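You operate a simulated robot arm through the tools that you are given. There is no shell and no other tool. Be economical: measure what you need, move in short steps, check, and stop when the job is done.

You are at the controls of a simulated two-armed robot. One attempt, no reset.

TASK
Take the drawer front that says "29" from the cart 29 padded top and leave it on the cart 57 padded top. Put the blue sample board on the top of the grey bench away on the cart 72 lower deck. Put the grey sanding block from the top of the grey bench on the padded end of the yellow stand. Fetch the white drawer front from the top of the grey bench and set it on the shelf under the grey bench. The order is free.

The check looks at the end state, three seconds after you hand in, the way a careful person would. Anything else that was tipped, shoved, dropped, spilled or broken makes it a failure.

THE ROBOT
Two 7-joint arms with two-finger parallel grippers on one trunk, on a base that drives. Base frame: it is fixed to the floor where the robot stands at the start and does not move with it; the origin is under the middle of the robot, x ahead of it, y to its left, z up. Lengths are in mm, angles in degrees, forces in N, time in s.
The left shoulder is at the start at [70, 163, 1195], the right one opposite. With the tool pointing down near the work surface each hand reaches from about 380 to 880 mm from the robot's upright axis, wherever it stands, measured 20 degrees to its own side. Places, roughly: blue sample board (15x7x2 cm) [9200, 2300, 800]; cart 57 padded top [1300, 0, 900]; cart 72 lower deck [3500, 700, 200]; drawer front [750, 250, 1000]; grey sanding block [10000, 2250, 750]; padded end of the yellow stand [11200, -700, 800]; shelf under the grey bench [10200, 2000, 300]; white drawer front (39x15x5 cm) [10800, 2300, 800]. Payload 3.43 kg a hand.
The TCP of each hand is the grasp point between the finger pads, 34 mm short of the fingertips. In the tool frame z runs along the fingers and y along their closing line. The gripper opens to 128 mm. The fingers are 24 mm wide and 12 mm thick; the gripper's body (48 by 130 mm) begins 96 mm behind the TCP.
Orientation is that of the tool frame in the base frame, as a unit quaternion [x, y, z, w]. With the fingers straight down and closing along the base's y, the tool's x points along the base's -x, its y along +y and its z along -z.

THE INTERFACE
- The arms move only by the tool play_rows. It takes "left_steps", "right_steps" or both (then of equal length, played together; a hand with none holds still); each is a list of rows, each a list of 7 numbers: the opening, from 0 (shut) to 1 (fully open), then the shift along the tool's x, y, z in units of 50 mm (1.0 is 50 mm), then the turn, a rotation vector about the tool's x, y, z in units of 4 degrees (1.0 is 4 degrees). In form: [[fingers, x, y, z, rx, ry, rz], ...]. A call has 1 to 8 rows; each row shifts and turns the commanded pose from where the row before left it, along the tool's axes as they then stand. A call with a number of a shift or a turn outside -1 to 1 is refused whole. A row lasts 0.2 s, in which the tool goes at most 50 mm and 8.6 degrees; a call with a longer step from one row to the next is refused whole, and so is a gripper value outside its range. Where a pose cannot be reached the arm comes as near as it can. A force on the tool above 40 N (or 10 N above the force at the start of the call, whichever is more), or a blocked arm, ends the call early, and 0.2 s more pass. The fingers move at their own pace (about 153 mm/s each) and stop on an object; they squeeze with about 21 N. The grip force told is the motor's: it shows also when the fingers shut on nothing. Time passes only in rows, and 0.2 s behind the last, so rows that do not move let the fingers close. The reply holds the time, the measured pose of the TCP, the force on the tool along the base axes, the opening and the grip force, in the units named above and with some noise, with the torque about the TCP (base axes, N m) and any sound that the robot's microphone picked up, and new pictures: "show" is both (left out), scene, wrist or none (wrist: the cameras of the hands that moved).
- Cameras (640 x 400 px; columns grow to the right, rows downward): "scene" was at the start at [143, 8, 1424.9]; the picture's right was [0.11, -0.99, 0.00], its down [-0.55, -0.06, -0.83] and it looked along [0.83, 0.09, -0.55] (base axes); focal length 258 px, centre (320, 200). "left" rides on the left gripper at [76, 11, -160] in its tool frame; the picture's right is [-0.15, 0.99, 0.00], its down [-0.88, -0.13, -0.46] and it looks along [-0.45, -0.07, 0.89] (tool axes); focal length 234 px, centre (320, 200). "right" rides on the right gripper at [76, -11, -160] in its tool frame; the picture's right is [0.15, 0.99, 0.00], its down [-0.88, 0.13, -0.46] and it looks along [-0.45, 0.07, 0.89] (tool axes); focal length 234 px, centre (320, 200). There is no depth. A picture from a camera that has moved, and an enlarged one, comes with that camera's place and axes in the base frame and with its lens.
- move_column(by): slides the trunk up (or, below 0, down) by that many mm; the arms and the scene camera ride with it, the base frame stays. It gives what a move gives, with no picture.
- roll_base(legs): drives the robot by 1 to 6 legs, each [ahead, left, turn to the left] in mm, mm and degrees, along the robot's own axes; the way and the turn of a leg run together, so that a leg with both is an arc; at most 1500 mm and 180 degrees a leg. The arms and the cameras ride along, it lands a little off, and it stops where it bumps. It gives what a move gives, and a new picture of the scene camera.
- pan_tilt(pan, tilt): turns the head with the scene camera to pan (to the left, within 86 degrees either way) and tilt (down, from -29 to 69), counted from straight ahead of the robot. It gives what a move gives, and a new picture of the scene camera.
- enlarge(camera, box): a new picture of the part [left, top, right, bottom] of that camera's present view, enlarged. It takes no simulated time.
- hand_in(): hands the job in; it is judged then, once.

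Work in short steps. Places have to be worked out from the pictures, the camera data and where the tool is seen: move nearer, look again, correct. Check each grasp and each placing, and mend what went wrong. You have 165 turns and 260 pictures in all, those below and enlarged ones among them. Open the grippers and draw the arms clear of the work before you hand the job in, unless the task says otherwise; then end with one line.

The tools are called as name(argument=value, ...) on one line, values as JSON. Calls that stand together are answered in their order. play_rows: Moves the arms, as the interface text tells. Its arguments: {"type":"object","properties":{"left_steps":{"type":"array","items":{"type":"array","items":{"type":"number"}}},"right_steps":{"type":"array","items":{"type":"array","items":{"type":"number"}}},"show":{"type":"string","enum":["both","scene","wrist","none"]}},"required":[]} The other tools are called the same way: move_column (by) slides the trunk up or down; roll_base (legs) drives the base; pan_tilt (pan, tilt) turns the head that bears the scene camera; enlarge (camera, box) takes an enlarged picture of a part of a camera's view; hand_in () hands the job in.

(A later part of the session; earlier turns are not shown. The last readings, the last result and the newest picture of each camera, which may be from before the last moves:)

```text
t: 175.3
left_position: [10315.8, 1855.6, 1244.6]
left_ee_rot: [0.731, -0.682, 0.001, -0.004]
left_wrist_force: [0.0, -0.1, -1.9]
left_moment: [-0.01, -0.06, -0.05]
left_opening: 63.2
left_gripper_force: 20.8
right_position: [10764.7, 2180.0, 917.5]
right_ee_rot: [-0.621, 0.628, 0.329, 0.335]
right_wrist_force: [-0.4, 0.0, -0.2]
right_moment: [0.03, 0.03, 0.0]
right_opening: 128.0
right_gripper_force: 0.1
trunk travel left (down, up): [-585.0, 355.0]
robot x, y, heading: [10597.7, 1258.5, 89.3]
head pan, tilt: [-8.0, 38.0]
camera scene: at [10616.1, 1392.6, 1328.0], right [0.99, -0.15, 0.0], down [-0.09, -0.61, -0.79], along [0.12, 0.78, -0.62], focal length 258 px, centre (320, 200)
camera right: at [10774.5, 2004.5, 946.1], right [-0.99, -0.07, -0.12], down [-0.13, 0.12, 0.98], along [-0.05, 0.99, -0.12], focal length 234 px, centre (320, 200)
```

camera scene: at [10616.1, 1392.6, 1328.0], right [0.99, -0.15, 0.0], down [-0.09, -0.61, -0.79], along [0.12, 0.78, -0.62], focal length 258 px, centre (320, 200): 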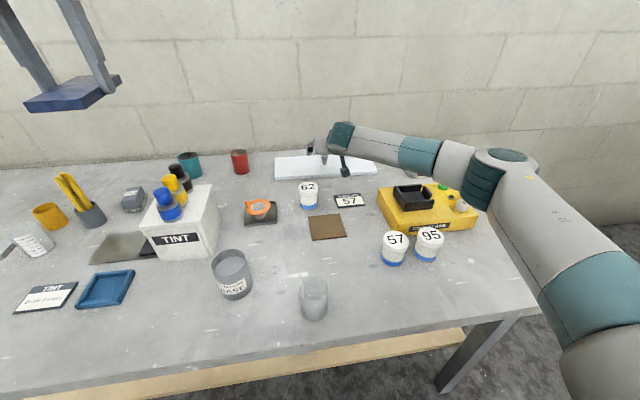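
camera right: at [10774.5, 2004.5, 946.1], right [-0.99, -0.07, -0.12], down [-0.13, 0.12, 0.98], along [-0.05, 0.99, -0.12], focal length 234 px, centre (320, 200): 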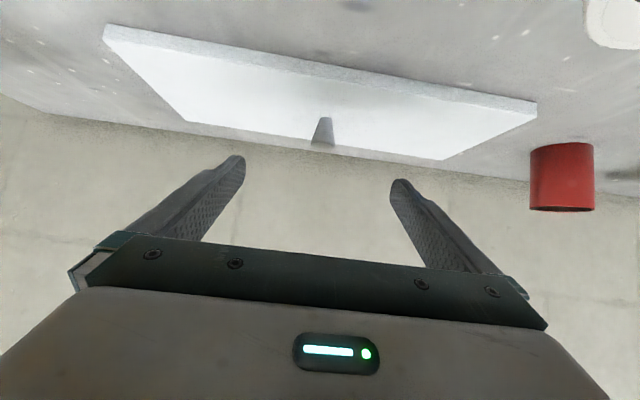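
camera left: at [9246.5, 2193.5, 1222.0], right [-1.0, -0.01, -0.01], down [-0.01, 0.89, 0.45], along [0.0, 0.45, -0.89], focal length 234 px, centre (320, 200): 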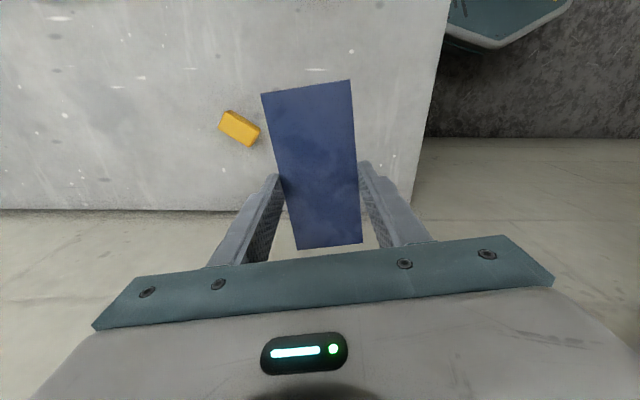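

Reach is fine; the knob is centred at ≈(10767, 2256), top ≈850. I move in so the pads straddle it.

play_rows(right_steps=[[1, 0.1, -0.03, 0.42, 0, 0, 0], [1, 0.1, 0, 0.42, 0, 0, 0], [1, 0.1, 0, 0.42, 0, 0, 0], [1, 0.08, 0, 0.36, 0, 0, 0], [1, 0, 0, 0, 0, 0, 0]], show="both")

```text
t: 176.6
left_position: [10316.4, 1854.6, 1244.3]
left_ee_rot: [0.732, -0.681, 0.0, -0.004]
left_wrist_force: [0.5, -0.1, -1.4]
left_moment: [0.03, -0.02, -0.02]
left_opening: 63.4
left_gripper_force: 20.8
right_position: [10767.5, 2234.3, 859.4]
right_ee_rot: [-0.62, 0.628, 0.33, 0.335]
right_wrist_force: [0.3, -0.8, -0.2]
right_moment: [0.02, 0.02, 0.01]
right_opening: 128.0
right_gripper_force: 0.0
trunk travel left (down, up): [-585.0, 355.0]
robot x, y, heading: [10598.1, 1258.0, 89.4]
head pan, tilt: [-8.0, 38.0]
camera scene: at [10616.8, 1391.9, 1328.1], right [0.99, -0.15, 0.0], down [-0.09, -0.61, -0.79], along [0.12, 0.78, -0.62], focal length 258 px, centre (320, 200)
camera right: at [10777.7, 2059.8, 886.0], right [-0.99, -0.07, -0.12], down [-0.13, 0.12, 0.98], along [-0.05, 0.99, -0.12], focal length 234 px, centre (320, 200)
```

scene: 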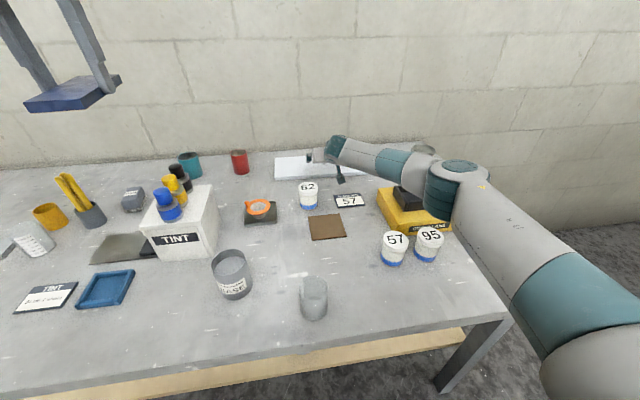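
right: 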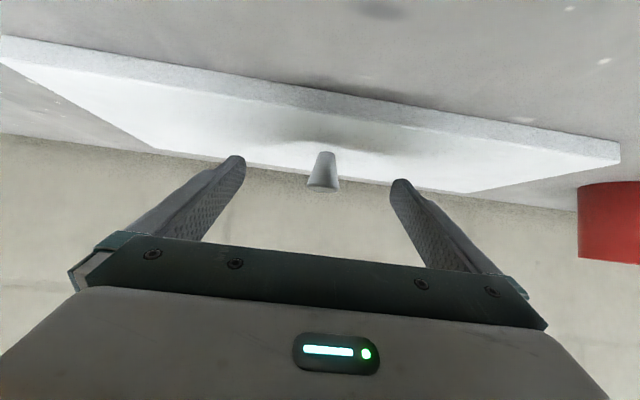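

The knob is between the pads near the tips. I nudge 6 mm deeper and close gently.

play_rows(right_steps=[[1, 0.04, 0, 0.13, 0, 0, 0], [0.5, 0, 0, 0, 0, 0, 0], [0.2, 0, 0, 0, 0, 0, 0], [0, 0, 0, 0, 0, 0, 0], [0, 0, 0, 0, 0, 0, 0], [0, 0, 0, 0, 0, 0, 0]], show="wrist")

```text
t: 177.9
left_position: [10316.3, 1854.8, 1244.8]
left_ee_rot: [0.732, -0.682, 0.001, -0.003]
left_wrist_force: [-0.4, 0.5, -1.5]
left_moment: [-0.01, -0.02, 0.02]
left_opening: 63.6
left_gripper_force: 20.9
right_position: [10766.8, 2238.7, 854.0]
right_ee_rot: [-0.621, 0.628, 0.329, 0.334]
right_wrist_force: [-1.9, 0.5, 0.1]
right_moment: [-0.07, -0.1, 0.04]
right_opening: 28.5
right_gripper_force: 20.9
trunk travel left (down, up): [-585.0, 355.0]
robot x, y, heading: [10595.7, 1258.2, 89.3]
head pan, tilt: [-8.0, 38.0]
camera right: at [10777.0, 2063.9, 880.9], right [-0.99, -0.07, -0.12], down [-0.13, 0.12, 0.98], along [-0.05, 0.99, -0.12], focal length 234 px, centre (320, 200)
```

right: 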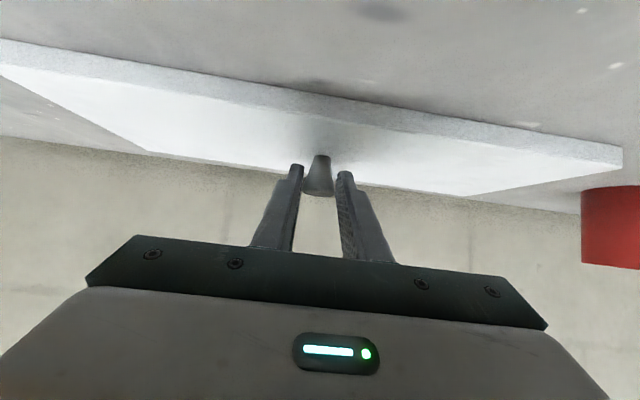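

Only the tips hold the knob; I open slightly, advance 8 mm horizontally and regrip.

play_rows(right_steps=[[0.4, 0, 0, 0, 0, 0, 0], [0.4, -0.09, 0, 0.13, 0, 0, 0], [0.4, 0, 0, 0, 0, 0, 0], [0, 0, 0, 0, 0, 0, 0], [0, 0, 0, 0, 0, 0, 0], [0, 0, 0, 0, 0, 0, 0]], show="wrist")

```text
t: 179.3
left_position: [10314.0, 1855.5, 1242.7]
left_ee_rot: [0.732, -0.681, 0.002, -0.005]
left_wrist_force: [0.4, 0.0, -1.7]
left_moment: [-0.01, 0.01, -0.03]
left_opening: 63.4
left_gripper_force: 21.0
right_position: [10767.6, 2246.7, 853.7]
right_ee_rot: [-0.62, 0.628, 0.33, 0.335]
right_wrist_force: [0.1, -0.4, -0.8]
right_moment: [0.01, -0.05, 0.0]
right_opening: 29.1
right_gripper_force: 21.2
trunk travel left (down, up): [-585.0, 355.0]
robot x, y, heading: [10600.6, 1257.6, 89.4]
head pan, tilt: [-8.0, 38.0]
camera right: at [10777.7, 2071.9, 880.6], right [-0.99, -0.07, -0.12], down [-0.13, 0.12, 0.98], along [-0.05, 0.99, -0.12], focal length 234 px, centre (320, 200)
```

right: 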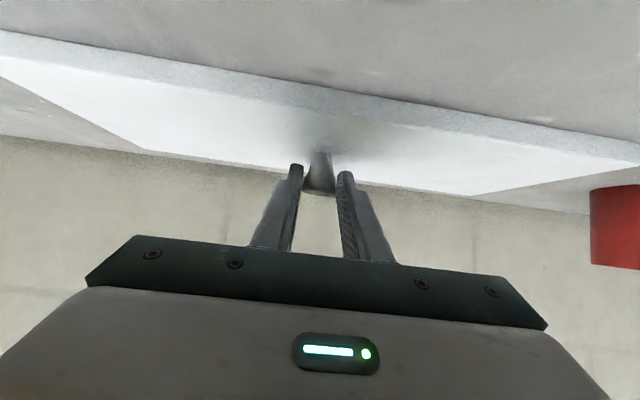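

Better grip. I lift 60 mm straight up and check.

play_rows(right_steps=[[0, -0.25, 0, -0.17, 0, 0, 0], [0, -0.25, 0, -0.17, 0, 0, 0], [0, -0.5, 0, -0.34, 0, 0, 0], [0, 0, 0, 0, 0, 0, 0]], show="both")

```text
t: 180.3
left_position: [10316.4, 1856.7, 1244.4]
left_ee_rot: [0.732, -0.681, 0.0, -0.003]
left_wrist_force: [0.4, -0.3, -0.3]
left_moment: [0.03, 0.04, 0.0]
left_opening: 63.5
left_gripper_force: 21.1
right_position: [10766.7, 2246.2, 913.1]
right_ee_rot: [-0.621, 0.628, 0.329, 0.334]
right_wrist_force: [0.4, 0.5, -4.3]
right_moment: [-0.08, 0.01, 0.01]
right_opening: 29.3
right_gripper_force: 21.0
trunk travel left (down, up): [-585.0, 355.0]
robot x, y, heading: [10598.2, 1259.8, 89.0]
head pan, tilt: [-8.0, 38.0]
camera scene: at [10616.7, 1393.7, 1327.8], right [0.99, -0.15, 0.0], down [-0.09, -0.61, -0.79], along [0.12, 0.78, -0.62], focal length 258 px, centre (320, 200)
camera right: at [10777.4, 2072.3, 940.4], right [-0.99, -0.07, -0.12], down [-0.13, 0.12, 0.98], along [-0.05, 0.99, -0.13], focal length 234 px, centre (320, 200)
```

scene: 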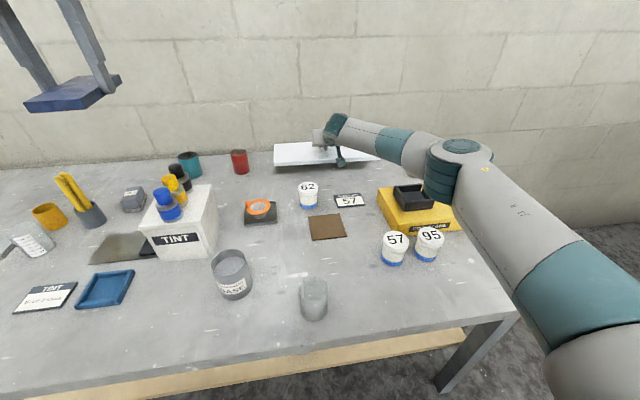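
right: 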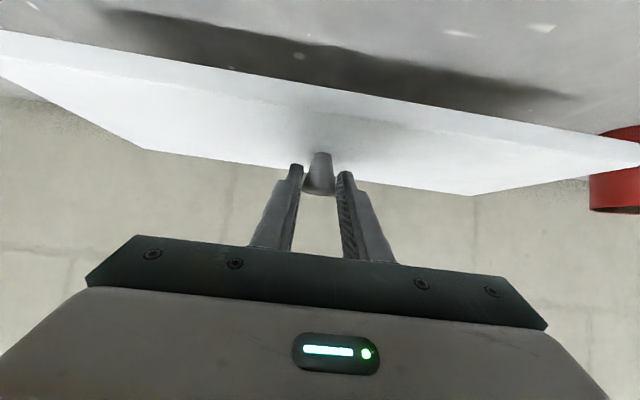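

The white front is held flat by its knob (~4.5 N). I raise the trunk 200 mm, back off and go round to the bench's right end, where the shelf is open and the left arm stays clear of the bench.

move_column(by=200)

play_rows(right_steps=[[0, 0.5, 0, -0.6, 0, 0, 0], [0, 0.5, 0, -0.7, 0, 0, 0], [0, 0.5, 0, -0.7, 0, 0, 0], [0, 0.5, 0, -0.7, 0, 0, 0]], show="scene")

```text
t: 182.5
left_position: [10315.9, 1856.3, 1444.5]
left_ee_rot: [0.732, -0.682, 0.002, -0.003]
left_wrist_force: [1.1, -0.2, -2.0]
left_moment: [-0.03, 0.01, -0.01]
left_opening: 63.4
left_gripper_force: 20.8
right_position: [10766.9, 2247.2, 1113.4]
right_ee_rot: [-0.62, 0.628, 0.329, 0.335]
right_wrist_force: [-0.3, -0.6, -4.4]
right_moment: [-0.1, -0.02, -0.01]
right_opening: 29.2
right_gripper_force: 20.9
trunk travel left (down, up): [-785.0, 155.0]
robot x, y, heading: [10600.7, 1259.5, 89.3]
head pan, tilt: [-8.0, 38.0]
```

```text
t: 183.5
left_position: [10316.7, 1855.3, 1444.9]
left_ee_rot: [0.732, -0.682, 0.0, -0.002]
left_wrist_force: [1.2, 0.0, -1.6]
left_moment: [0.0, 0.04, 0.03]
left_opening: 63.1
left_gripper_force: 20.7
right_position: [10766.3, 2076.7, 1106.2]
right_ee_rot: [-0.62, 0.629, 0.33, 0.335]
right_wrist_force: [-0.1, -0.7, -4.3]
right_moment: [-0.13, 0.03, -0.01]
right_opening: 29.6
right_gripper_force: 20.0
trunk travel left (down, up): [-785.0, 155.0]
robot x, y, heading: [10596.3, 1262.4, 89.2]
head pan, tilt: [-8.0, 38.0]
camera scene: at [10617.7, 1391.5, 1528.1], right [0.99, -0.15, 0.0], down [-0.09, -0.61, -0.79], along [0.12, 0.78, -0.62], focal length 258 px, centre (320, 200)
```

scene: 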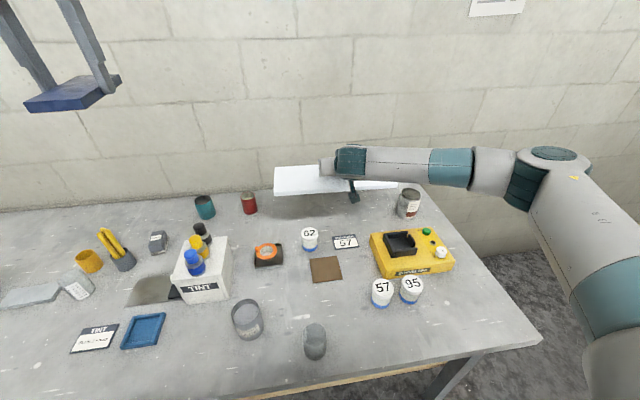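

I drive round to the right end of the bench.

roll_base(legs=[[-220, 0, 0], [0, -1150, 0], [0, 0, 90.5], [0, -600, 0]])

pan_tilt(pan=0, tilt=50)

```text
t: 197.4
left_position: [11149.9, 1342.7, 1444.0]
left_ee_rot: [0.999, 0.032, -0.001, -0.003]
left_wrist_force: [0.1, -0.8, -1.8]
left_moment: [0.0, 0.01, 0.02]
left_opening: 63.3
left_gripper_force: 20.8
right_position: [10930.6, 1795.1, 1106.8]
right_ee_rot: [0.883, -0.009, -0.469, -0.006]
right_wrist_force: [0.2, -0.6, -4.8]
right_moment: [-0.03, -0.08, -0.01]
right_opening: 29.4
right_gripper_force: 20.9
trunk travel left (down, up): [-785.0, 155.0]
robot x, y, heading: [11748.3, 1622.6, 178.7]
head pan, tilt: [-8.0, 38.0]
camera scene: at [11618.1, 1633.5, 1527.9], right [0.16, 0.99, 0.0], down [0.61, -0.1, -0.79], along [-0.78, 0.13, -0.62], focal length 258 px, centre (320, 200)
```

scene: 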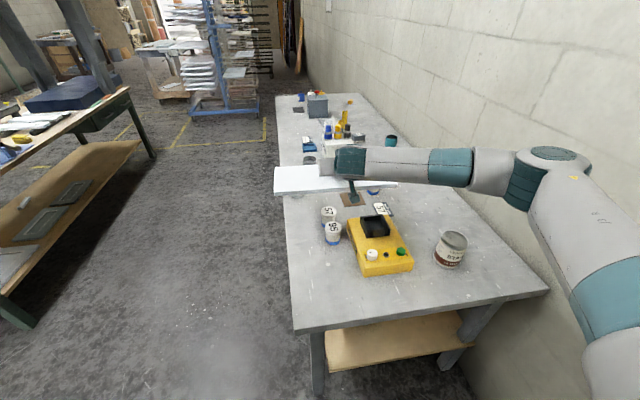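

```text
t: 198.2
left_position: [11149.5, 1343.5, 1443.3]
left_ee_rot: [0.999, 0.032, -0.001, -0.003]
left_wrist_force: [-1.0, 0.1, -1.0]
left_moment: [-0.02, 0.0, 0.0]
left_opening: 63.5
left_gripper_force: 21.1
right_position: [10931.5, 1795.3, 1105.4]
right_ee_rot: [0.883, -0.009, -0.469, -0.005]
right_wrist_force: [-0.8, 1.0, -4.2]
right_moment: [-0.01, -0.1, 0.0]
right_opening: 28.9
right_gripper_force: 21.1
trunk travel left (down, up): [-785.0, 155.0]
robot x, y, heading: [11750.7, 1622.3, 179.0]
head pan, tilt: [0.0, 50.0]
camera scene: at [11626.4, 1622.9, 1510.8], right [0.02, 1.0, 0.0], down [0.77, -0.02, -0.64], along [-0.64, 0.01, -0.77], focal length 258 px, centre (320, 200)
```

scene: 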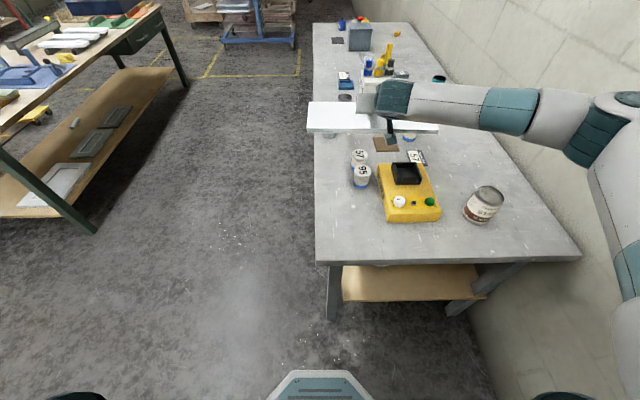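

Bench right edge x≈11276, legs around y≈1680 and 2370, shelf z≈280–300. I shift to y≈1800, back off, retract the right arm and move the left hand outward before lowering the trunk.

roll_base(legs=[[0, -190, 0], [-320, 0, 1]])

play_rows(right_steps=[[0, 0.48, 0, -0.71, 0, 0, 0], [0, 0.48, 0, -0.71, 0, 0, 0], [0, 0.48, 0, -0.71, 0, 0, 0], [0, 0.48, 0, -0.71, 0, 0, 0], [0, 0.48, 0, -0.71, 0, 0, 0]], left_steps=[[0, 0, 0.6, 0, 0, 0, 0], [0, 0, 0.6, 0, 0, 0, 0], [0, 0, 0.6, 0, 0, 0, 0], [0, 0, 0.6, 0, 0, 0, 0], [0, 0, 0.6, 0, 0, 0, 0]], show="none")

move_column(by=-600)

pan_tilt(pan=0, tilt=30)

```text
t: 201.5
left_position: [11474.5, 1520.2, 1444.6]
left_ee_rot: [0.999, 0.038, 0.0, -0.004]
left_wrist_force: [0.0, -0.1, -1.3]
left_moment: [-0.01, -0.03, -0.01]
left_opening: 63.4
left_gripper_force: 20.8
right_position: [11250.4, 1971.1, 1104.8]
right_ee_rot: [0.883, -0.004, -0.469, -0.004]
right_wrist_force: [-0.5, -0.5, -4.6]
right_moment: [0.02, -0.12, -0.01]
right_opening: 29.1
right_gripper_force: 20.7
trunk travel left (down, up): [-785.0, 155.0]
robot x, y, heading: [12075.3, 1809.0, 179.5]
head pan, tilt: [0.0, 50.0]
camera scene: at [11946.3, 1805.2, 1510.5], right [0.01, 1.0, 0.0], down [0.77, -0.01, -0.64], along [-0.64, 0.01, -0.77], focal length 258 px, centre (320, 200)
```

scene: 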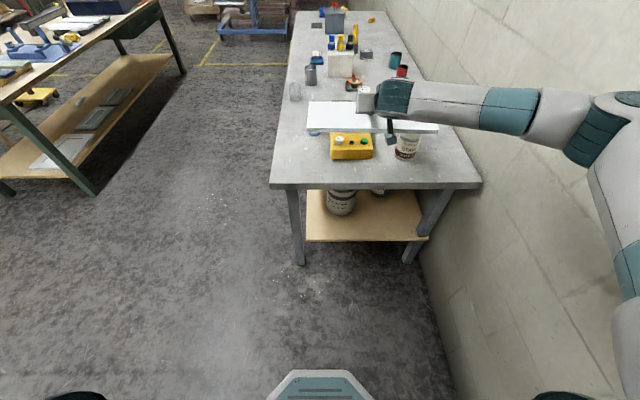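

```text
t: 202.7
left_position: [11489.4, 1369.2, 1444.5]
left_ee_rot: [0.999, 0.037, -0.002, -0.003]
left_wrist_force: [0.3, 0.6, -0.7]
left_moment: [-0.01, 0.01, 0.0]
left_opening: 63.3
left_gripper_force: 20.6
right_position: [11467.1, 1967.7, 1106.9]
right_ee_rot: [0.883, -0.004, -0.469, -0.003]
right_wrist_force: [-0.2, 0.4, -4.1]
right_moment: [0.0, -0.1, -0.01]
right_opening: 29.6
right_gripper_force: 21.0
trunk travel left (down, up): [-785.0, 155.0]
robot x, y, heading: [12072.0, 1804.1, 179.6]
head pan, tilt: [0.0, 50.0]
```

```text
refused: -600 is not a number from -400 to 400
```

```text
t: 203.5
left_position: [11486.9, 1371.4, 1442.4]
left_ee_rot: [0.999, 0.038, -0.001, -0.003]
left_wrist_force: [-0.4, 0.1, -0.9]
left_moment: [-0.02, -0.01, 0.05]
left_opening: 63.3
left_gripper_force: 20.8
right_position: [11464.5, 1969.4, 1105.7]
right_ee_rot: [0.883, -0.004, -0.469, -0.003]
right_wrist_force: [0.3, -0.6, -5.4]
right_moment: [0.0, -0.13, -0.02]
right_opening: 29.1
right_gripper_force: 21.2
trunk travel left (down, up): [-785.0, 155.0]
robot x, y, heading: [12071.8, 1804.2, 179.6]
head pan, tilt: [0.0, 30.0]
camera scene: at [11934.6, 1805.8, 1540.2], right [0.01, 1.0, 0.0], down [0.5, 0.0, -0.87], along [-0.87, 0.01, -0.5], focal length 258 px, centre (320, 200)
```

scene: 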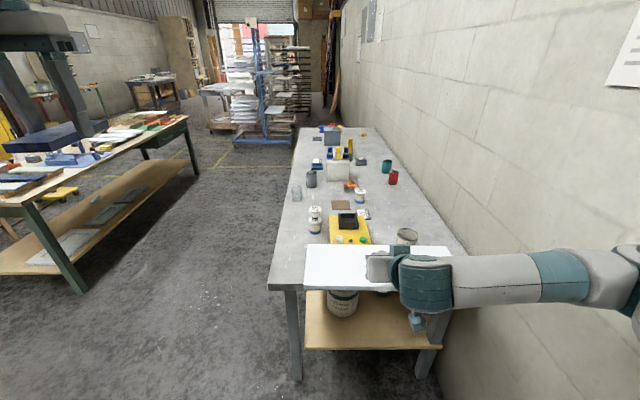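

Buckets occupy the shelf's right end, but the front middle (x≈9750–10550) looks free. I swing the left hand out to the robot's left side, drive to the front middle at y≈880, then lower the trunk.

play_rows(left_steps=[[0, 0.87, 0.33, 0, 0, 0, 0], [0, 0.87, 0.33, 0, 0, 0, 0], [0, 0.87, 0.33, 0, 0, 0, 0], [0, 0.87, 0.33, 0, 0, 0, 0], [0, 0.87, 0.33, 0, 0, 0, 0], [0, 0.87, 0.33, 0, 0, 0, 0], [0, 0.87, 0.33, 0, 0, 0, 0], [0, 0.87, 0.33, 0, 0, 0, 0]], show="none")

roll_base(legs=[[0, 920, 0], [0, 0, -89.6], [0, 1000, 0], [0, 920, 0]])

move_column(by=-400)

pan_tilt(pan=0, tilt=30)

```text
t: 205.3
left_position: [11721.4, 1363.5, 1382.7]
left_ee_rot: [0.999, 0.039, -0.001, -0.003]
left_wrist_force: [0.4, 0.4, -1.2]
left_moment: [-0.01, 0.05, 0.03]
left_opening: 63.2
left_gripper_force: 20.8
left hand out of reach, approached as far as the arm can: row 4, 5, 6, 7, 8
right_position: [11465.2, 1968.2, 1105.3]
right_ee_rot: [0.883, -0.003, -0.469, -0.002]
right_wrist_force: [-0.6, -1.0, -3.9]
right_moment: [-0.02, -0.09, -0.02]
right_opening: 29.5
right_gripper_force: 21.0
trunk travel left (down, up): [-785.0, 155.0]
robot x, y, heading: [12073.1, 1807.1, 179.6]
head pan, tilt: [0.0, 30.0]
```

```text
t: 223.2
left_position: [9699.9, 1259.2, 1383.6]
left_ee_rot: [0.731, -0.682, 0.001, -0.004]
left_wrist_force: [-1.2, 0.5, -0.9]
left_moment: [0.0, 0.03, 0.02]
left_opening: 63.8
left_gripper_force: 20.9
right_position: [10307.2, 1511.8, 1106.9]
right_ee_rot: [-0.618, 0.63, 0.328, 0.336]
right_wrist_force: [0.2, 0.4, -4.4]
right_moment: [-0.12, 0.0, -0.01]
right_opening: 29.3
right_gripper_force: 21.5
trunk travel left (down, up): [-785.0, 155.0]
robot x, y, heading: [10140.5, 904.2, 89.1]
head pan, tilt: [0.0, 30.0]
camera scene: at [10145.7, 1045.2, 1540.3], right [1.0, -0.02, 0.0], down [-0.01, -0.5, -0.87], along [0.02, 0.87, -0.5], focal length 258 px, centre (320, 200)
```

scene: 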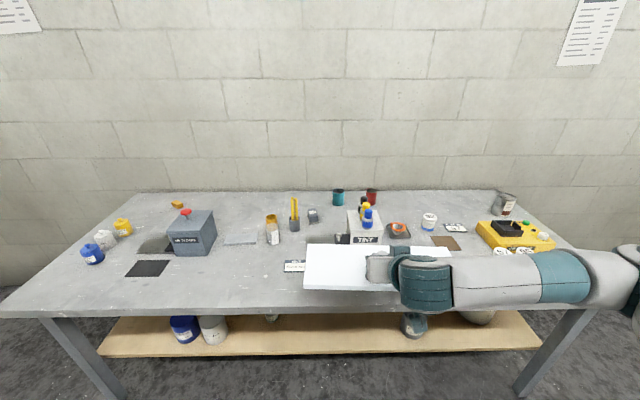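

```text
t: 227.0
left_position: [9697.5, 1258.5, 983.2]
left_ee_rot: [0.731, -0.682, 0.001, -0.004]
left_wrist_force: [-0.6, -0.2, 0.1]
left_moment: [-0.01, 0.0, 0.0]
left_opening: 63.4
left_gripper_force: 20.9
right_position: [10307.3, 1511.5, 707.2]
right_ee_rot: [-0.619, 0.63, 0.328, 0.335]
right_wrist_force: [-0.1, -0.2, -3.6]
right_moment: [-0.13, -0.01, 0.01]
right_opening: 29.1
right_gripper_force: 21.1
trunk travel left (down, up): [-385.0, 555.0]
robot x, y, heading: [10141.7, 905.5, 89.0]
head pan, tilt: [0.0, 30.0]
```

```text
t: 227.6
left_position: [9697.9, 1258.9, 983.2]
left_ee_rot: [0.731, -0.683, 0.001, -0.003]
left_wrist_force: [0.9, 0.1, -0.6]
left_moment: [0.01, 0.03, 0.01]
left_opening: 63.6
left_gripper_force: 20.5
right_position: [10305.4, 1511.7, 705.3]
right_ee_rot: [-0.618, 0.63, 0.328, 0.336]
right_wrist_force: [0.7, -0.4, -4.2]
right_moment: [-0.06, -0.02, -0.01]
right_opening: 29.1
right_gripper_force: 21.4
trunk travel left (down, up): [-385.0, 555.0]
robot x, y, heading: [10139.9, 903.8, 88.7]
head pan, tilt: [0.0, 30.0]
camera scene: at [10145.1, 1044.9, 1140.3], right [1.0, -0.02, 0.0], down [-0.01, -0.5, -0.87], along [0.02, 0.87, -0.5], focal length 258 px, centre (320, 200)
```

scene: 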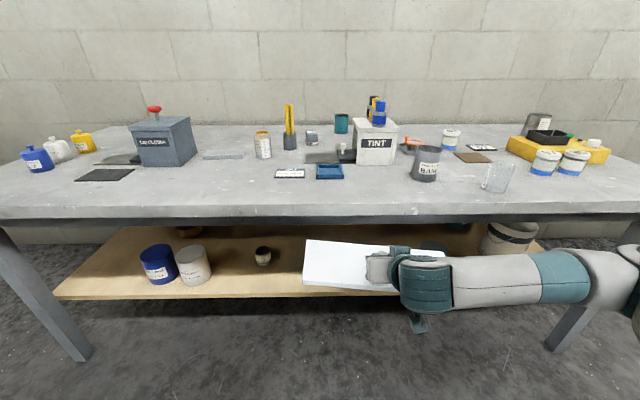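

The front of the shelf around x≈10250 is free (small can at x≈9908, another at ≈10620). I first swing the left hand further out to the left and back, so it clears the bench.

play_rows(left_steps=[[0, 0, 0.9, 0, 0, 0, 0], [0, 0, 0.9, 0, 0, 0, 0], [0, 0, 0.9, 0, 0, 0, 0], [0, 0.3, 0.9, 0, 0, 0, 0], [0, 0.6, 0.7, 0, 0, 0, 0], [0, 0.9, 0.2, 0, 0, 0, 0], [0, 0.9, 0, 0, 0, 0, 0], [0, 0.9, 0, 0, 0, 0, 0]], show="none")

```text
t: 229.4
left_position: [9585.2, 1314.2, 918.0]
left_ee_rot: [0.731, -0.682, 0.002, -0.003]
left_wrist_force: [-0.4, -0.8, -0.3]
left_moment: [0.01, 0.01, 0.01]
left_opening: 63.5
left_gripper_force: 20.3
left hand out of reach, approached as far as the arm can: row 1, 2, 3, 4, 5, 6, 7, 8
right_position: [10305.5, 1511.3, 704.9]
right_ee_rot: [-0.619, 0.63, 0.328, 0.336]
right_wrist_force: [-0.1, -0.1, -4.0]
right_moment: [-0.08, -0.02, -0.03]
right_opening: 29.4
right_gripper_force: 21.3
trunk travel left (down, up): [-385.0, 555.0]
robot x, y, heading: [10138.6, 907.0, 89.0]
head pan, tilt: [0.0, 30.0]
```

With the yaw fixed it can't swing; I yaw the left hand outward (ccw) to let the arm follow.

play_rows(left_steps=[[0, 0, 0, 0, 0, 0, -1], [0, 0, 0, 0, 0, 0, -1], [0, 0, 0, 0, 0, 0, -1], [0, 0, 0, 0, 0, 0, -1], [0, 0, 0, 0, 0, 0, -1], [0, 0, 0, 0, 0, 0, -1], [0, 0, 0, 0, 0, 0, -1], [0, 0, 0, 0, 0, 0, -1]], show="scene")

```text
t: 231.2
left_position: [9585.1, 1316.0, 918.0]
left_ee_rot: [0.891, -0.454, 0.002, -0.002]
left_wrist_force: [0.3, -0.5, -1.3]
left_moment: [-0.04, -0.03, -0.01]
left_opening: 63.3
left_gripper_force: 20.6
right_position: [10305.3, 1510.4, 706.9]
right_ee_rot: [-0.618, 0.631, 0.327, 0.337]
right_wrist_force: [-0.3, 0.0, -3.4]
right_moment: [-0.14, -0.02, 0.01]
right_opening: 29.4
right_gripper_force: 21.1
trunk travel left (down, up): [-385.0, 555.0]
robot x, y, heading: [10138.5, 905.2, 89.0]
head pan, tilt: [0.0, 30.0]
camera scene: at [10145.1, 1044.9, 1140.3], right [1.0, -0.02, 0.0], down [-0.01, -0.5, -0.87], along [0.02, 0.87, -0.5], focal length 258 px, centre (320, 200)
```

scene: 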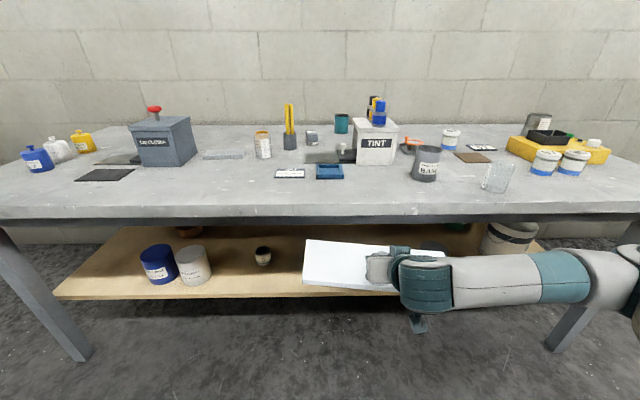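

play_rows(left_steps=[[0, 0.22, 0.83, 0, 0, 0, -0.5], [0, 0.22, 0.83, 0, 0, 0, -0.5], [0, 0.22, 0.83, 0, 0, 0, -0.5], [0, 0.22, 0.83, 0, 0, 0, -0.5], [0, 0.22, 0.83, 0, 0, 0, -0.5]], show="none")

```text
t: 232.4
left_position: [9507.5, 1328.8, 879.8]
left_ee_rot: [0.927, -0.375, 0.003, -0.003]
left_wrist_force: [-0.4, -0.5, -0.6]
left_moment: [0.0, 0.01, -0.01]
left_opening: 63.3
left_gripper_force: 20.7
left hand out of reach, approached as far as the arm can: row 1, 2, 3, 4, 5
right_position: [10305.0, 1511.6, 706.7]
right_ee_rot: [-0.619, 0.63, 0.328, 0.336]
right_wrist_force: [-0.5, -0.2, -4.7]
right_moment: [-0.12, 0.0, -0.01]
right_opening: 29.3
right_gripper_force: 21.3
trunk travel left (down, up): [-385.0, 555.0]
robot x, y, heading: [10137.8, 906.5, 89.1]
head pan, tilt: [0.0, 30.0]
```

The shoulder limit blocks going sideways; instead I raise the left hand well above bench-item height and keep it there while the trunk lowers less.

play_rows(left_steps=[[0, 0.42, -0.65, -0.6, 0, 0, 0], [0, 0.42, -0.65, -0.6, 0, 0, 0], [0, 0.42, -0.65, -0.6, 0, 0, 0], [0, 0.42, -0.65, -0.6, 0, 0, 0], [0, 0.42, -0.65, -0.6, 0, 0, 0], [0, 0.42, -0.65, -0.6, 0, 0, 0], [0, 0.42, -0.65, -0.6, 0, 0, 0], [0, 0.42, -0.65, -0.6, 0, 0, 0]], show="none")

play_rows(left_steps=[[0, 0, 0, -0.5, 0, 0, 1], [0, 0, 0, -0.5, 0, 0, 1], [0, 0, 0, -0.5, 0, 0, 1], [0, 0, 0, -0.5, 0, 0, 1], [0, 0, 0, -0.5, 0, 0, 1], [0, 0, 0, -0.5, 0, 0, 1], [0, 0, 0, -0.5, 0, 0, 1], [0, 0, 0, -0.5, 0, 0, 1]], show="none")

```text
t: 234.2
left_position: [9813.2, 1396.4, 1123.7]
left_ee_rot: [0.927, -0.375, 0.001, -0.003]
left_wrist_force: [-0.4, 0.2, -1.4]
left_moment: [0.0, 0.02, -0.01]
left_opening: 63.5
left_gripper_force: 20.6
right_position: [10307.3, 1511.4, 706.1]
right_ee_rot: [-0.618, 0.63, 0.329, 0.335]
right_wrist_force: [-0.1, 0.9, -4.2]
right_moment: [-0.13, 0.01, 0.03]
right_opening: 29.2
right_gripper_force: 20.5
trunk travel left (down, up): [-385.0, 555.0]
robot x, y, heading: [10138.5, 908.0, 89.0]
head pan, tilt: [0.0, 30.0]
```

```text
t: 236.0
left_position: [9833.3, 1381.9, 1226.0]
left_ee_rot: [0.787, -0.617, 0.001, -0.005]
left_wrist_force: [0.2, 0.0, -1.6]
left_moment: [-0.03, -0.01, 0.02]
left_opening: 63.5
left_gripper_force: 20.8
left hand out of reach, approached as far as the arm can: row 4, 5, 6, 7, 8
right_position: [10307.3, 1511.5, 705.4]
right_ee_rot: [-0.618, 0.63, 0.328, 0.337]
right_wrist_force: [-0.1, 0.4, -4.5]
right_moment: [-0.13, -0.03, 0.0]
right_opening: 29.0
right_gripper_force: 20.8
trunk travel left (down, up): [-385.0, 555.0]
robot x, y, heading: [10138.3, 903.6, 89.1]
head pan, tilt: [0.0, 30.0]
```

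Left is now 320 mm above shoulder height. I lower the trunk 160 mm and drop the right hand to TCP≈420 in front of the shelf, then look.

move_column(by=-160)

play_rows(right_steps=[[0, 0.7, 0, 0.47, 0, 0, 0], [0, 0.7, 0, 0.47, 0, 0, 0], [0, 0.7, 0, 0.47, 0, 0, 0], [0, 0, 0, 0, 0, 0, 0]], show="both")

```text
t: 237.9
left_position: [9834.0, 1380.7, 1066.8]
left_ee_rot: [0.787, -0.617, 0.0, -0.005]
left_wrist_force: [-0.3, -1.2, -1.1]
left_moment: [0.03, -0.02, 0.01]
left_opening: 63.7
left_gripper_force: 21.0
right_position: [10305.6, 1510.9, 546.8]
right_ee_rot: [-0.619, 0.63, 0.328, 0.335]
right_wrist_force: [-1.6, 0.2, -4.6]
right_moment: [-0.12, -0.02, -0.02]
right_opening: 29.2
right_gripper_force: 21.0
trunk travel left (down, up): [-225.0, 715.0]
robot x, y, heading: [10137.9, 905.8, 88.9]
head pan, tilt: [0.0, 30.0]
```

```text
t: 238.9
left_position: [9833.4, 1380.9, 1066.6]
left_ee_rot: [0.788, -0.616, 0.001, -0.006]
left_wrist_force: [-0.5, -0.7, -0.6]
left_moment: [0.01, -0.07, 0.01]
left_opening: 63.3
left_gripper_force: 20.7
right_position: [10295.5, 1514.0, 429.6]
right_ee_rot: [-0.619, 0.632, 0.323, 0.336]
right_wrist_force: [-0.8, -0.1, -3.4]
right_moment: [-0.14, 0.01, 0.01]
right_opening: 29.4
right_gripper_force: 20.7
right hand out of reach, approached as far as the arm can: row 3
trunk travel left (down, up): [-225.0, 715.0]
robot x, y, heading: [10137.4, 905.5, 88.7]
head pan, tilt: [0.0, 30.0]
camera scene: at [10145.0, 1044.7, 980.4], right [1.0, -0.02, 0.0], down [-0.01, -0.5, -0.87], along [0.02, 0.87, -0.5], focal length 258 px, centre (320, 200)
camera right: at [10301.9, 1339.4, 458.1], right [-0.99, -0.06, -0.13], down [-0.14, 0.13, 0.98], along [-0.04, 0.99, -0.13], focal length 234 px, centre (320, 200)
```

scene: 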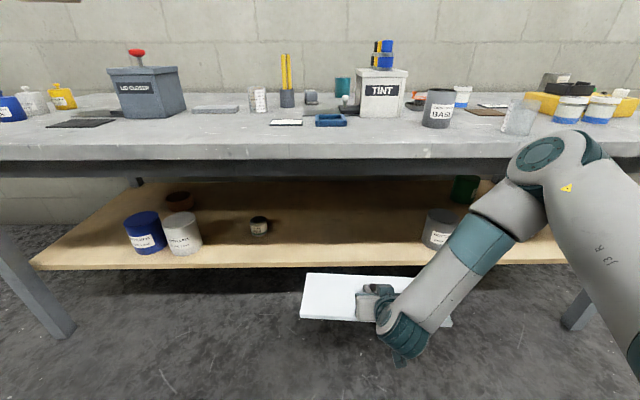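
right: 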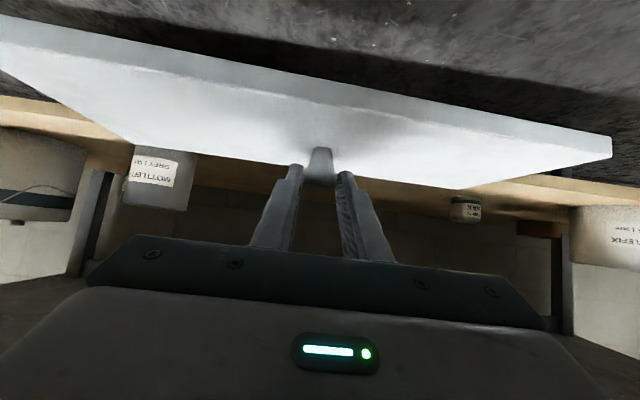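

The right elbow is too high to drive in; I lower the trunk 90 mm, bring the right hand back to z≈430, then stay further back and extend the arm instead.

move_column(by=-90)

play_rows(right_steps=[[0, -0.79, 0, -0.53, 0, 0, 0], [0, -0.79, 0, -0.53, 0, 0, 0], [0, -0.5, 0, 0.75, 0, 0, 0], [0, -0.5, 0, 0.75, 0, 0, 0], [0, 0, 0, 0, 0, 0, 0]], show="both")

```text
t: 240.1
left_position: [9833.1, 1381.6, 977.8]
left_ee_rot: [0.788, -0.616, 0.001, -0.005]
left_wrist_force: [0.1, 0.0, -0.9]
left_moment: [0.01, -0.02, -0.01]
left_opening: 63.2
left_gripper_force: 20.5
right_position: [10295.0, 1513.1, 339.7]
right_ee_rot: [-0.619, 0.633, 0.322, 0.336]
right_wrist_force: [-0.5, 0.3, -3.2]
right_moment: [-0.08, 0.01, 0.02]
right_opening: 29.2
right_gripper_force: 21.2
trunk travel left (down, up): [-135.0, 805.0]
robot x, y, heading: [10137.3, 903.2, 89.1]
head pan, tilt: [0.0, 30.0]
```

```text
t: 241.3
left_position: [9833.3, 1382.3, 976.3]
left_ee_rot: [0.787, -0.617, 0.001, -0.006]
left_wrist_force: [0.8, -0.5, -1.6]
left_moment: [0.0, 0.01, 0.01]
left_opening: 63.2
left_gripper_force: 20.9
right_position: [10297.2, 1604.5, 433.5]
right_ee_rot: [-0.618, 0.633, 0.322, 0.336]
right_wrist_force: [0.4, -0.5, -4.7]
right_moment: [-0.09, -0.02, -0.01]
right_opening: 29.1
right_gripper_force: 21.5
trunk travel left (down, up): [-135.0, 805.0]
robot x, y, heading: [10135.3, 908.4, 89.0]
head pan, tilt: [0.0, 30.0]
camera scene: at [10145.2, 1044.8, 890.3], right [1.0, -0.02, 0.0], down [-0.01, -0.5, -0.87], along [0.02, 0.87, -0.5], focal length 258 px, centre (320, 200)
camera right: at [10303.5, 1430.4, 462.0], right [-0.99, -0.06, -0.13], down [-0.13, 0.13, 0.98], along [-0.04, 0.99, -0.13], focal length 234 px, centre (320, 200)
```

scene: 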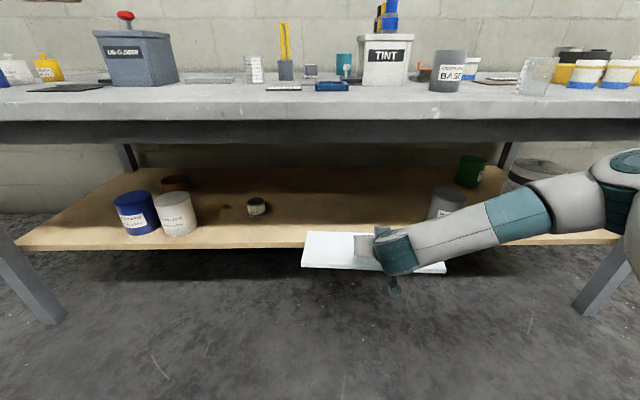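
right: 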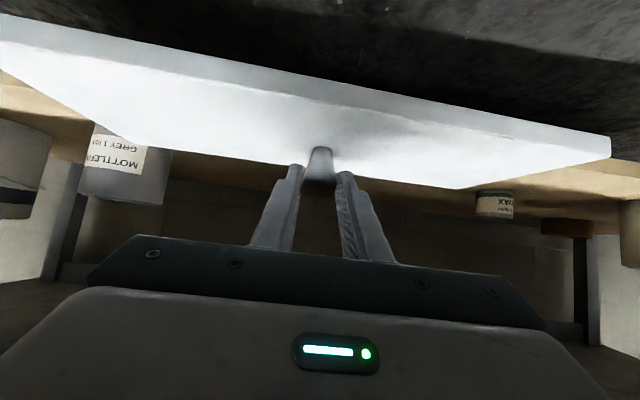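

Good posture: arm low, shelf ahead clear. I extend the right arm straight in by ~230 mm at constant height.

play_rows(right_steps=[[0, -0.53, 0, 0.78, 0, 0, 0], [0, -0.53, 0, 0.78, 0, 0, 0], [0, -0.53, 0, 0.78, 0, 0, 0], [0, -0.53, 0, 0.78, 0, 0, 0], [0, -0.53, 0, 0.78, 0, 0, 0], [0, 0, 0, 0, 0, 0, 0]], show="both")

```text
t: 242.7
left_position: [9833.6, 1382.2, 977.1]
left_ee_rot: [0.787, -0.617, 0.001, -0.005]
left_wrist_force: [-0.4, -0.6, -1.3]
left_moment: [-0.05, 0.02, 0.0]
left_opening: 63.4
left_gripper_force: 20.8
right_position: [10302.5, 1840.3, 431.8]
right_ee_rot: [-0.619, 0.632, 0.323, 0.336]
right_wrist_force: [0.4, 0.0, -4.2]
right_moment: [-0.1, -0.02, 0.0]
right_opening: 29.0
right_gripper_force: 21.5
trunk travel left (down, up): [-135.0, 805.0]
robot x, y, heading: [10139.2, 908.5, 88.8]
head pan, tilt: [0.0, 30.0]
camera scene: at [10145.2, 1045.0, 890.3], right [1.0, -0.02, 0.0], down [-0.01, -0.5, -0.87], along [0.02, 0.87, -0.5], focal length 258 px, centre (320, 200)
camera right: at [10309.8, 1665.5, 461.0], right [-0.99, -0.06, -0.13], down [-0.13, 0.13, 0.98], along [-0.04, 0.99, -0.13], focal length 234 px, centre (320, 200)
```

scene: 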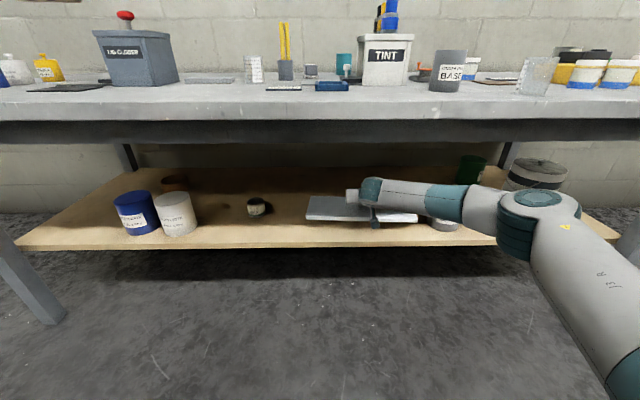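
right: 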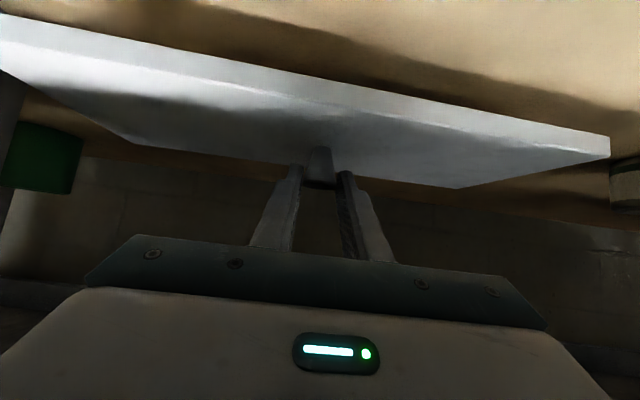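

Plate is over the shelf. I lower it ~55 mm, then feel for contact.

play_rows(right_steps=[[0, 0.36, 0, 0.245, 0, 0, 0], [0, 0.36, 0, 0.245, 0, 0, 0], [0, 0.2, 0, 0.135, 0, 0, 0], [0, 0, 0, 0, 0, 0, 0]], show="none")

play_rows(right_steps=[[0, 0.08, 0, 0.055, 0, 0, 0], [0, 0.08, 0, 0.055, 0, 0, 0], [0, 0, 0, 0, 0, 0, 0]], show="both")

```text
t: 243.7
left_position: [9833.5, 1379.1, 977.9]
left_ee_rot: [0.788, -0.616, 0.0, -0.007]
left_wrist_force: [-1.0, 0.0, -1.6]
left_moment: [-0.01, 0.01, -0.01]
left_opening: 63.0
left_gripper_force: 21.1
right_position: [10303.0, 1840.0, 384.2]
right_ee_rot: [-0.617, 0.631, 0.325, 0.339]
right_wrist_force: [-0.3, 3.5, 19.6]
right_moment: [0.48, -0.01, 0.1]
right_opening: 30.0
right_gripper_force: 21.3
trunk travel left (down, up): [-135.0, 805.0]
robot x, y, heading: [10134.5, 901.9, 89.0]
head pan, tilt: [0.0, 30.0]
```

```text
t: 244.5
left_position: [9833.5, 1378.6, 978.6]
left_ee_rot: [0.787, -0.617, 0.0, -0.007]
left_wrist_force: [0.0, -0.4, -0.6]
left_moment: [-0.03, 0.02, -0.01]
left_opening: 63.4
left_gripper_force: 20.9
right_position: [10301.9, 1838.4, 369.7]
right_ee_rot: [-0.617, 0.633, 0.323, 0.338]
right_wrist_force: [0.1, -10.4, 19.8]
right_moment: [0.04, 0.57, 0.0]
right_opening: 25.8
right_gripper_force: 20.5
trunk travel left (down, up): [-135.0, 805.0]
robot x, y, heading: [10136.6, 905.1, 88.8]
head pan, tilt: [0.0, 30.0]
camera scene: at [10144.8, 1041.9, 890.9], right [1.0, -0.02, 0.0], down [-0.01, -0.5, -0.87], along [0.02, 0.87, -0.5], focal length 258 px, centre (320, 200)
camera right: at [10309.7, 1664.3, 398.2], right [-0.99, -0.06, -0.13], down [-0.13, 0.12, 0.98], along [-0.04, 0.99, -0.13], focal length 234 px, centre (320, 200)
```

scene: 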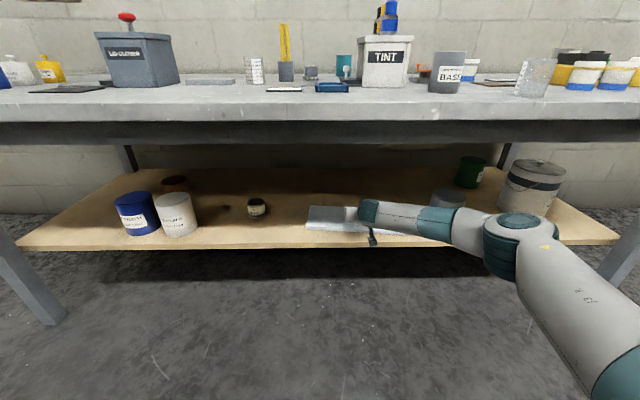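
right: 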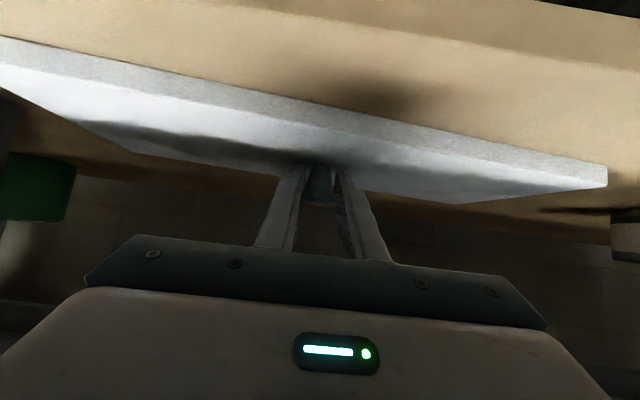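

The front is resting on the shelf (fingers pressed down a bit). I open partly, rise slightly and withdraw along the finger axis.

play_rows(right_steps=[[0.5, 0, 0, 0, 0, 0, 0], [0.5, 0, 0, 0, 0, 0, 0], [0.5, -0.3, 0, -0.2, 0, 0, 0], [0.5, -0.3, 0, -0.5, 0, 0, 0], [0.5, 0, 0, -0.9, 0, 0, 0], [0.5, 0.2, 0, -0.9, 0, 0, 0]], show="both")

```text
t: 245.9
left_position: [9833.1, 1382.7, 977.0]
left_ee_rot: [0.787, -0.617, 0.0, -0.006]
left_wrist_force: [-0.9, 0.1, -0.8]
left_moment: [0.0, 0.02, 0.02]
left_opening: 63.4
left_gripper_force: 21.4
right_position: [10299.5, 1747.5, 455.1]
right_ee_rot: [-0.619, 0.631, 0.324, 0.336]
right_wrist_force: [0.7, -1.6, -0.2]
right_moment: [0.02, 0.0, 0.01]
right_opening: 63.9
right_gripper_force: 0.1
trunk travel left (down, up): [-135.0, 805.0]
robot x, y, heading: [10137.0, 904.3, 89.0]
head pan, tilt: [0.0, 30.0]
camera scene: at [10145.1, 1044.3, 890.4], right [1.0, -0.02, 0.0], down [-0.01, -0.5, -0.87], along [0.02, 0.87, -0.5], focal length 258 px, centre (320, 200)
camera right: at [10306.4, 1573.1, 483.9], right [-0.99, -0.06, -0.13], down [-0.14, 0.13, 0.98], along [-0.04, 0.99, -0.13], focal length 234 px, centre (320, 200)
```

scene: 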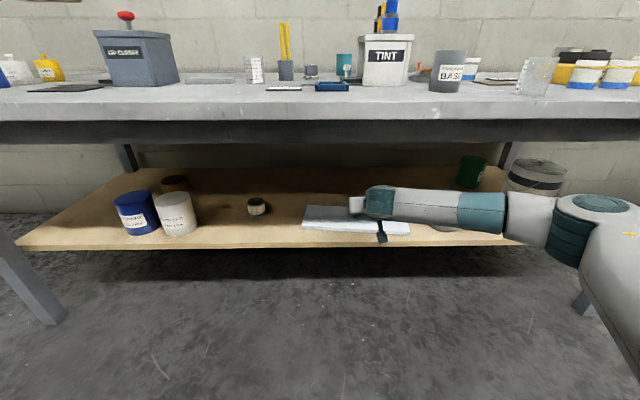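
right: 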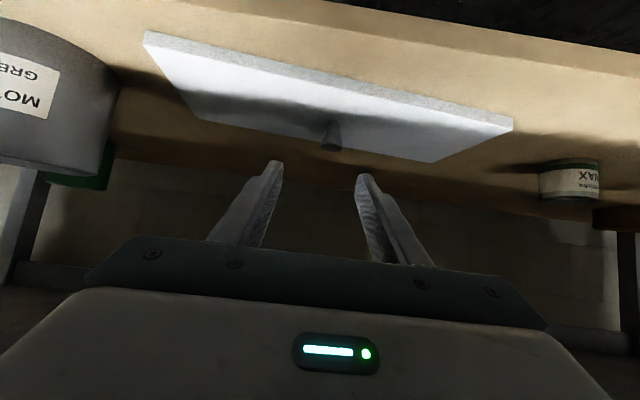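

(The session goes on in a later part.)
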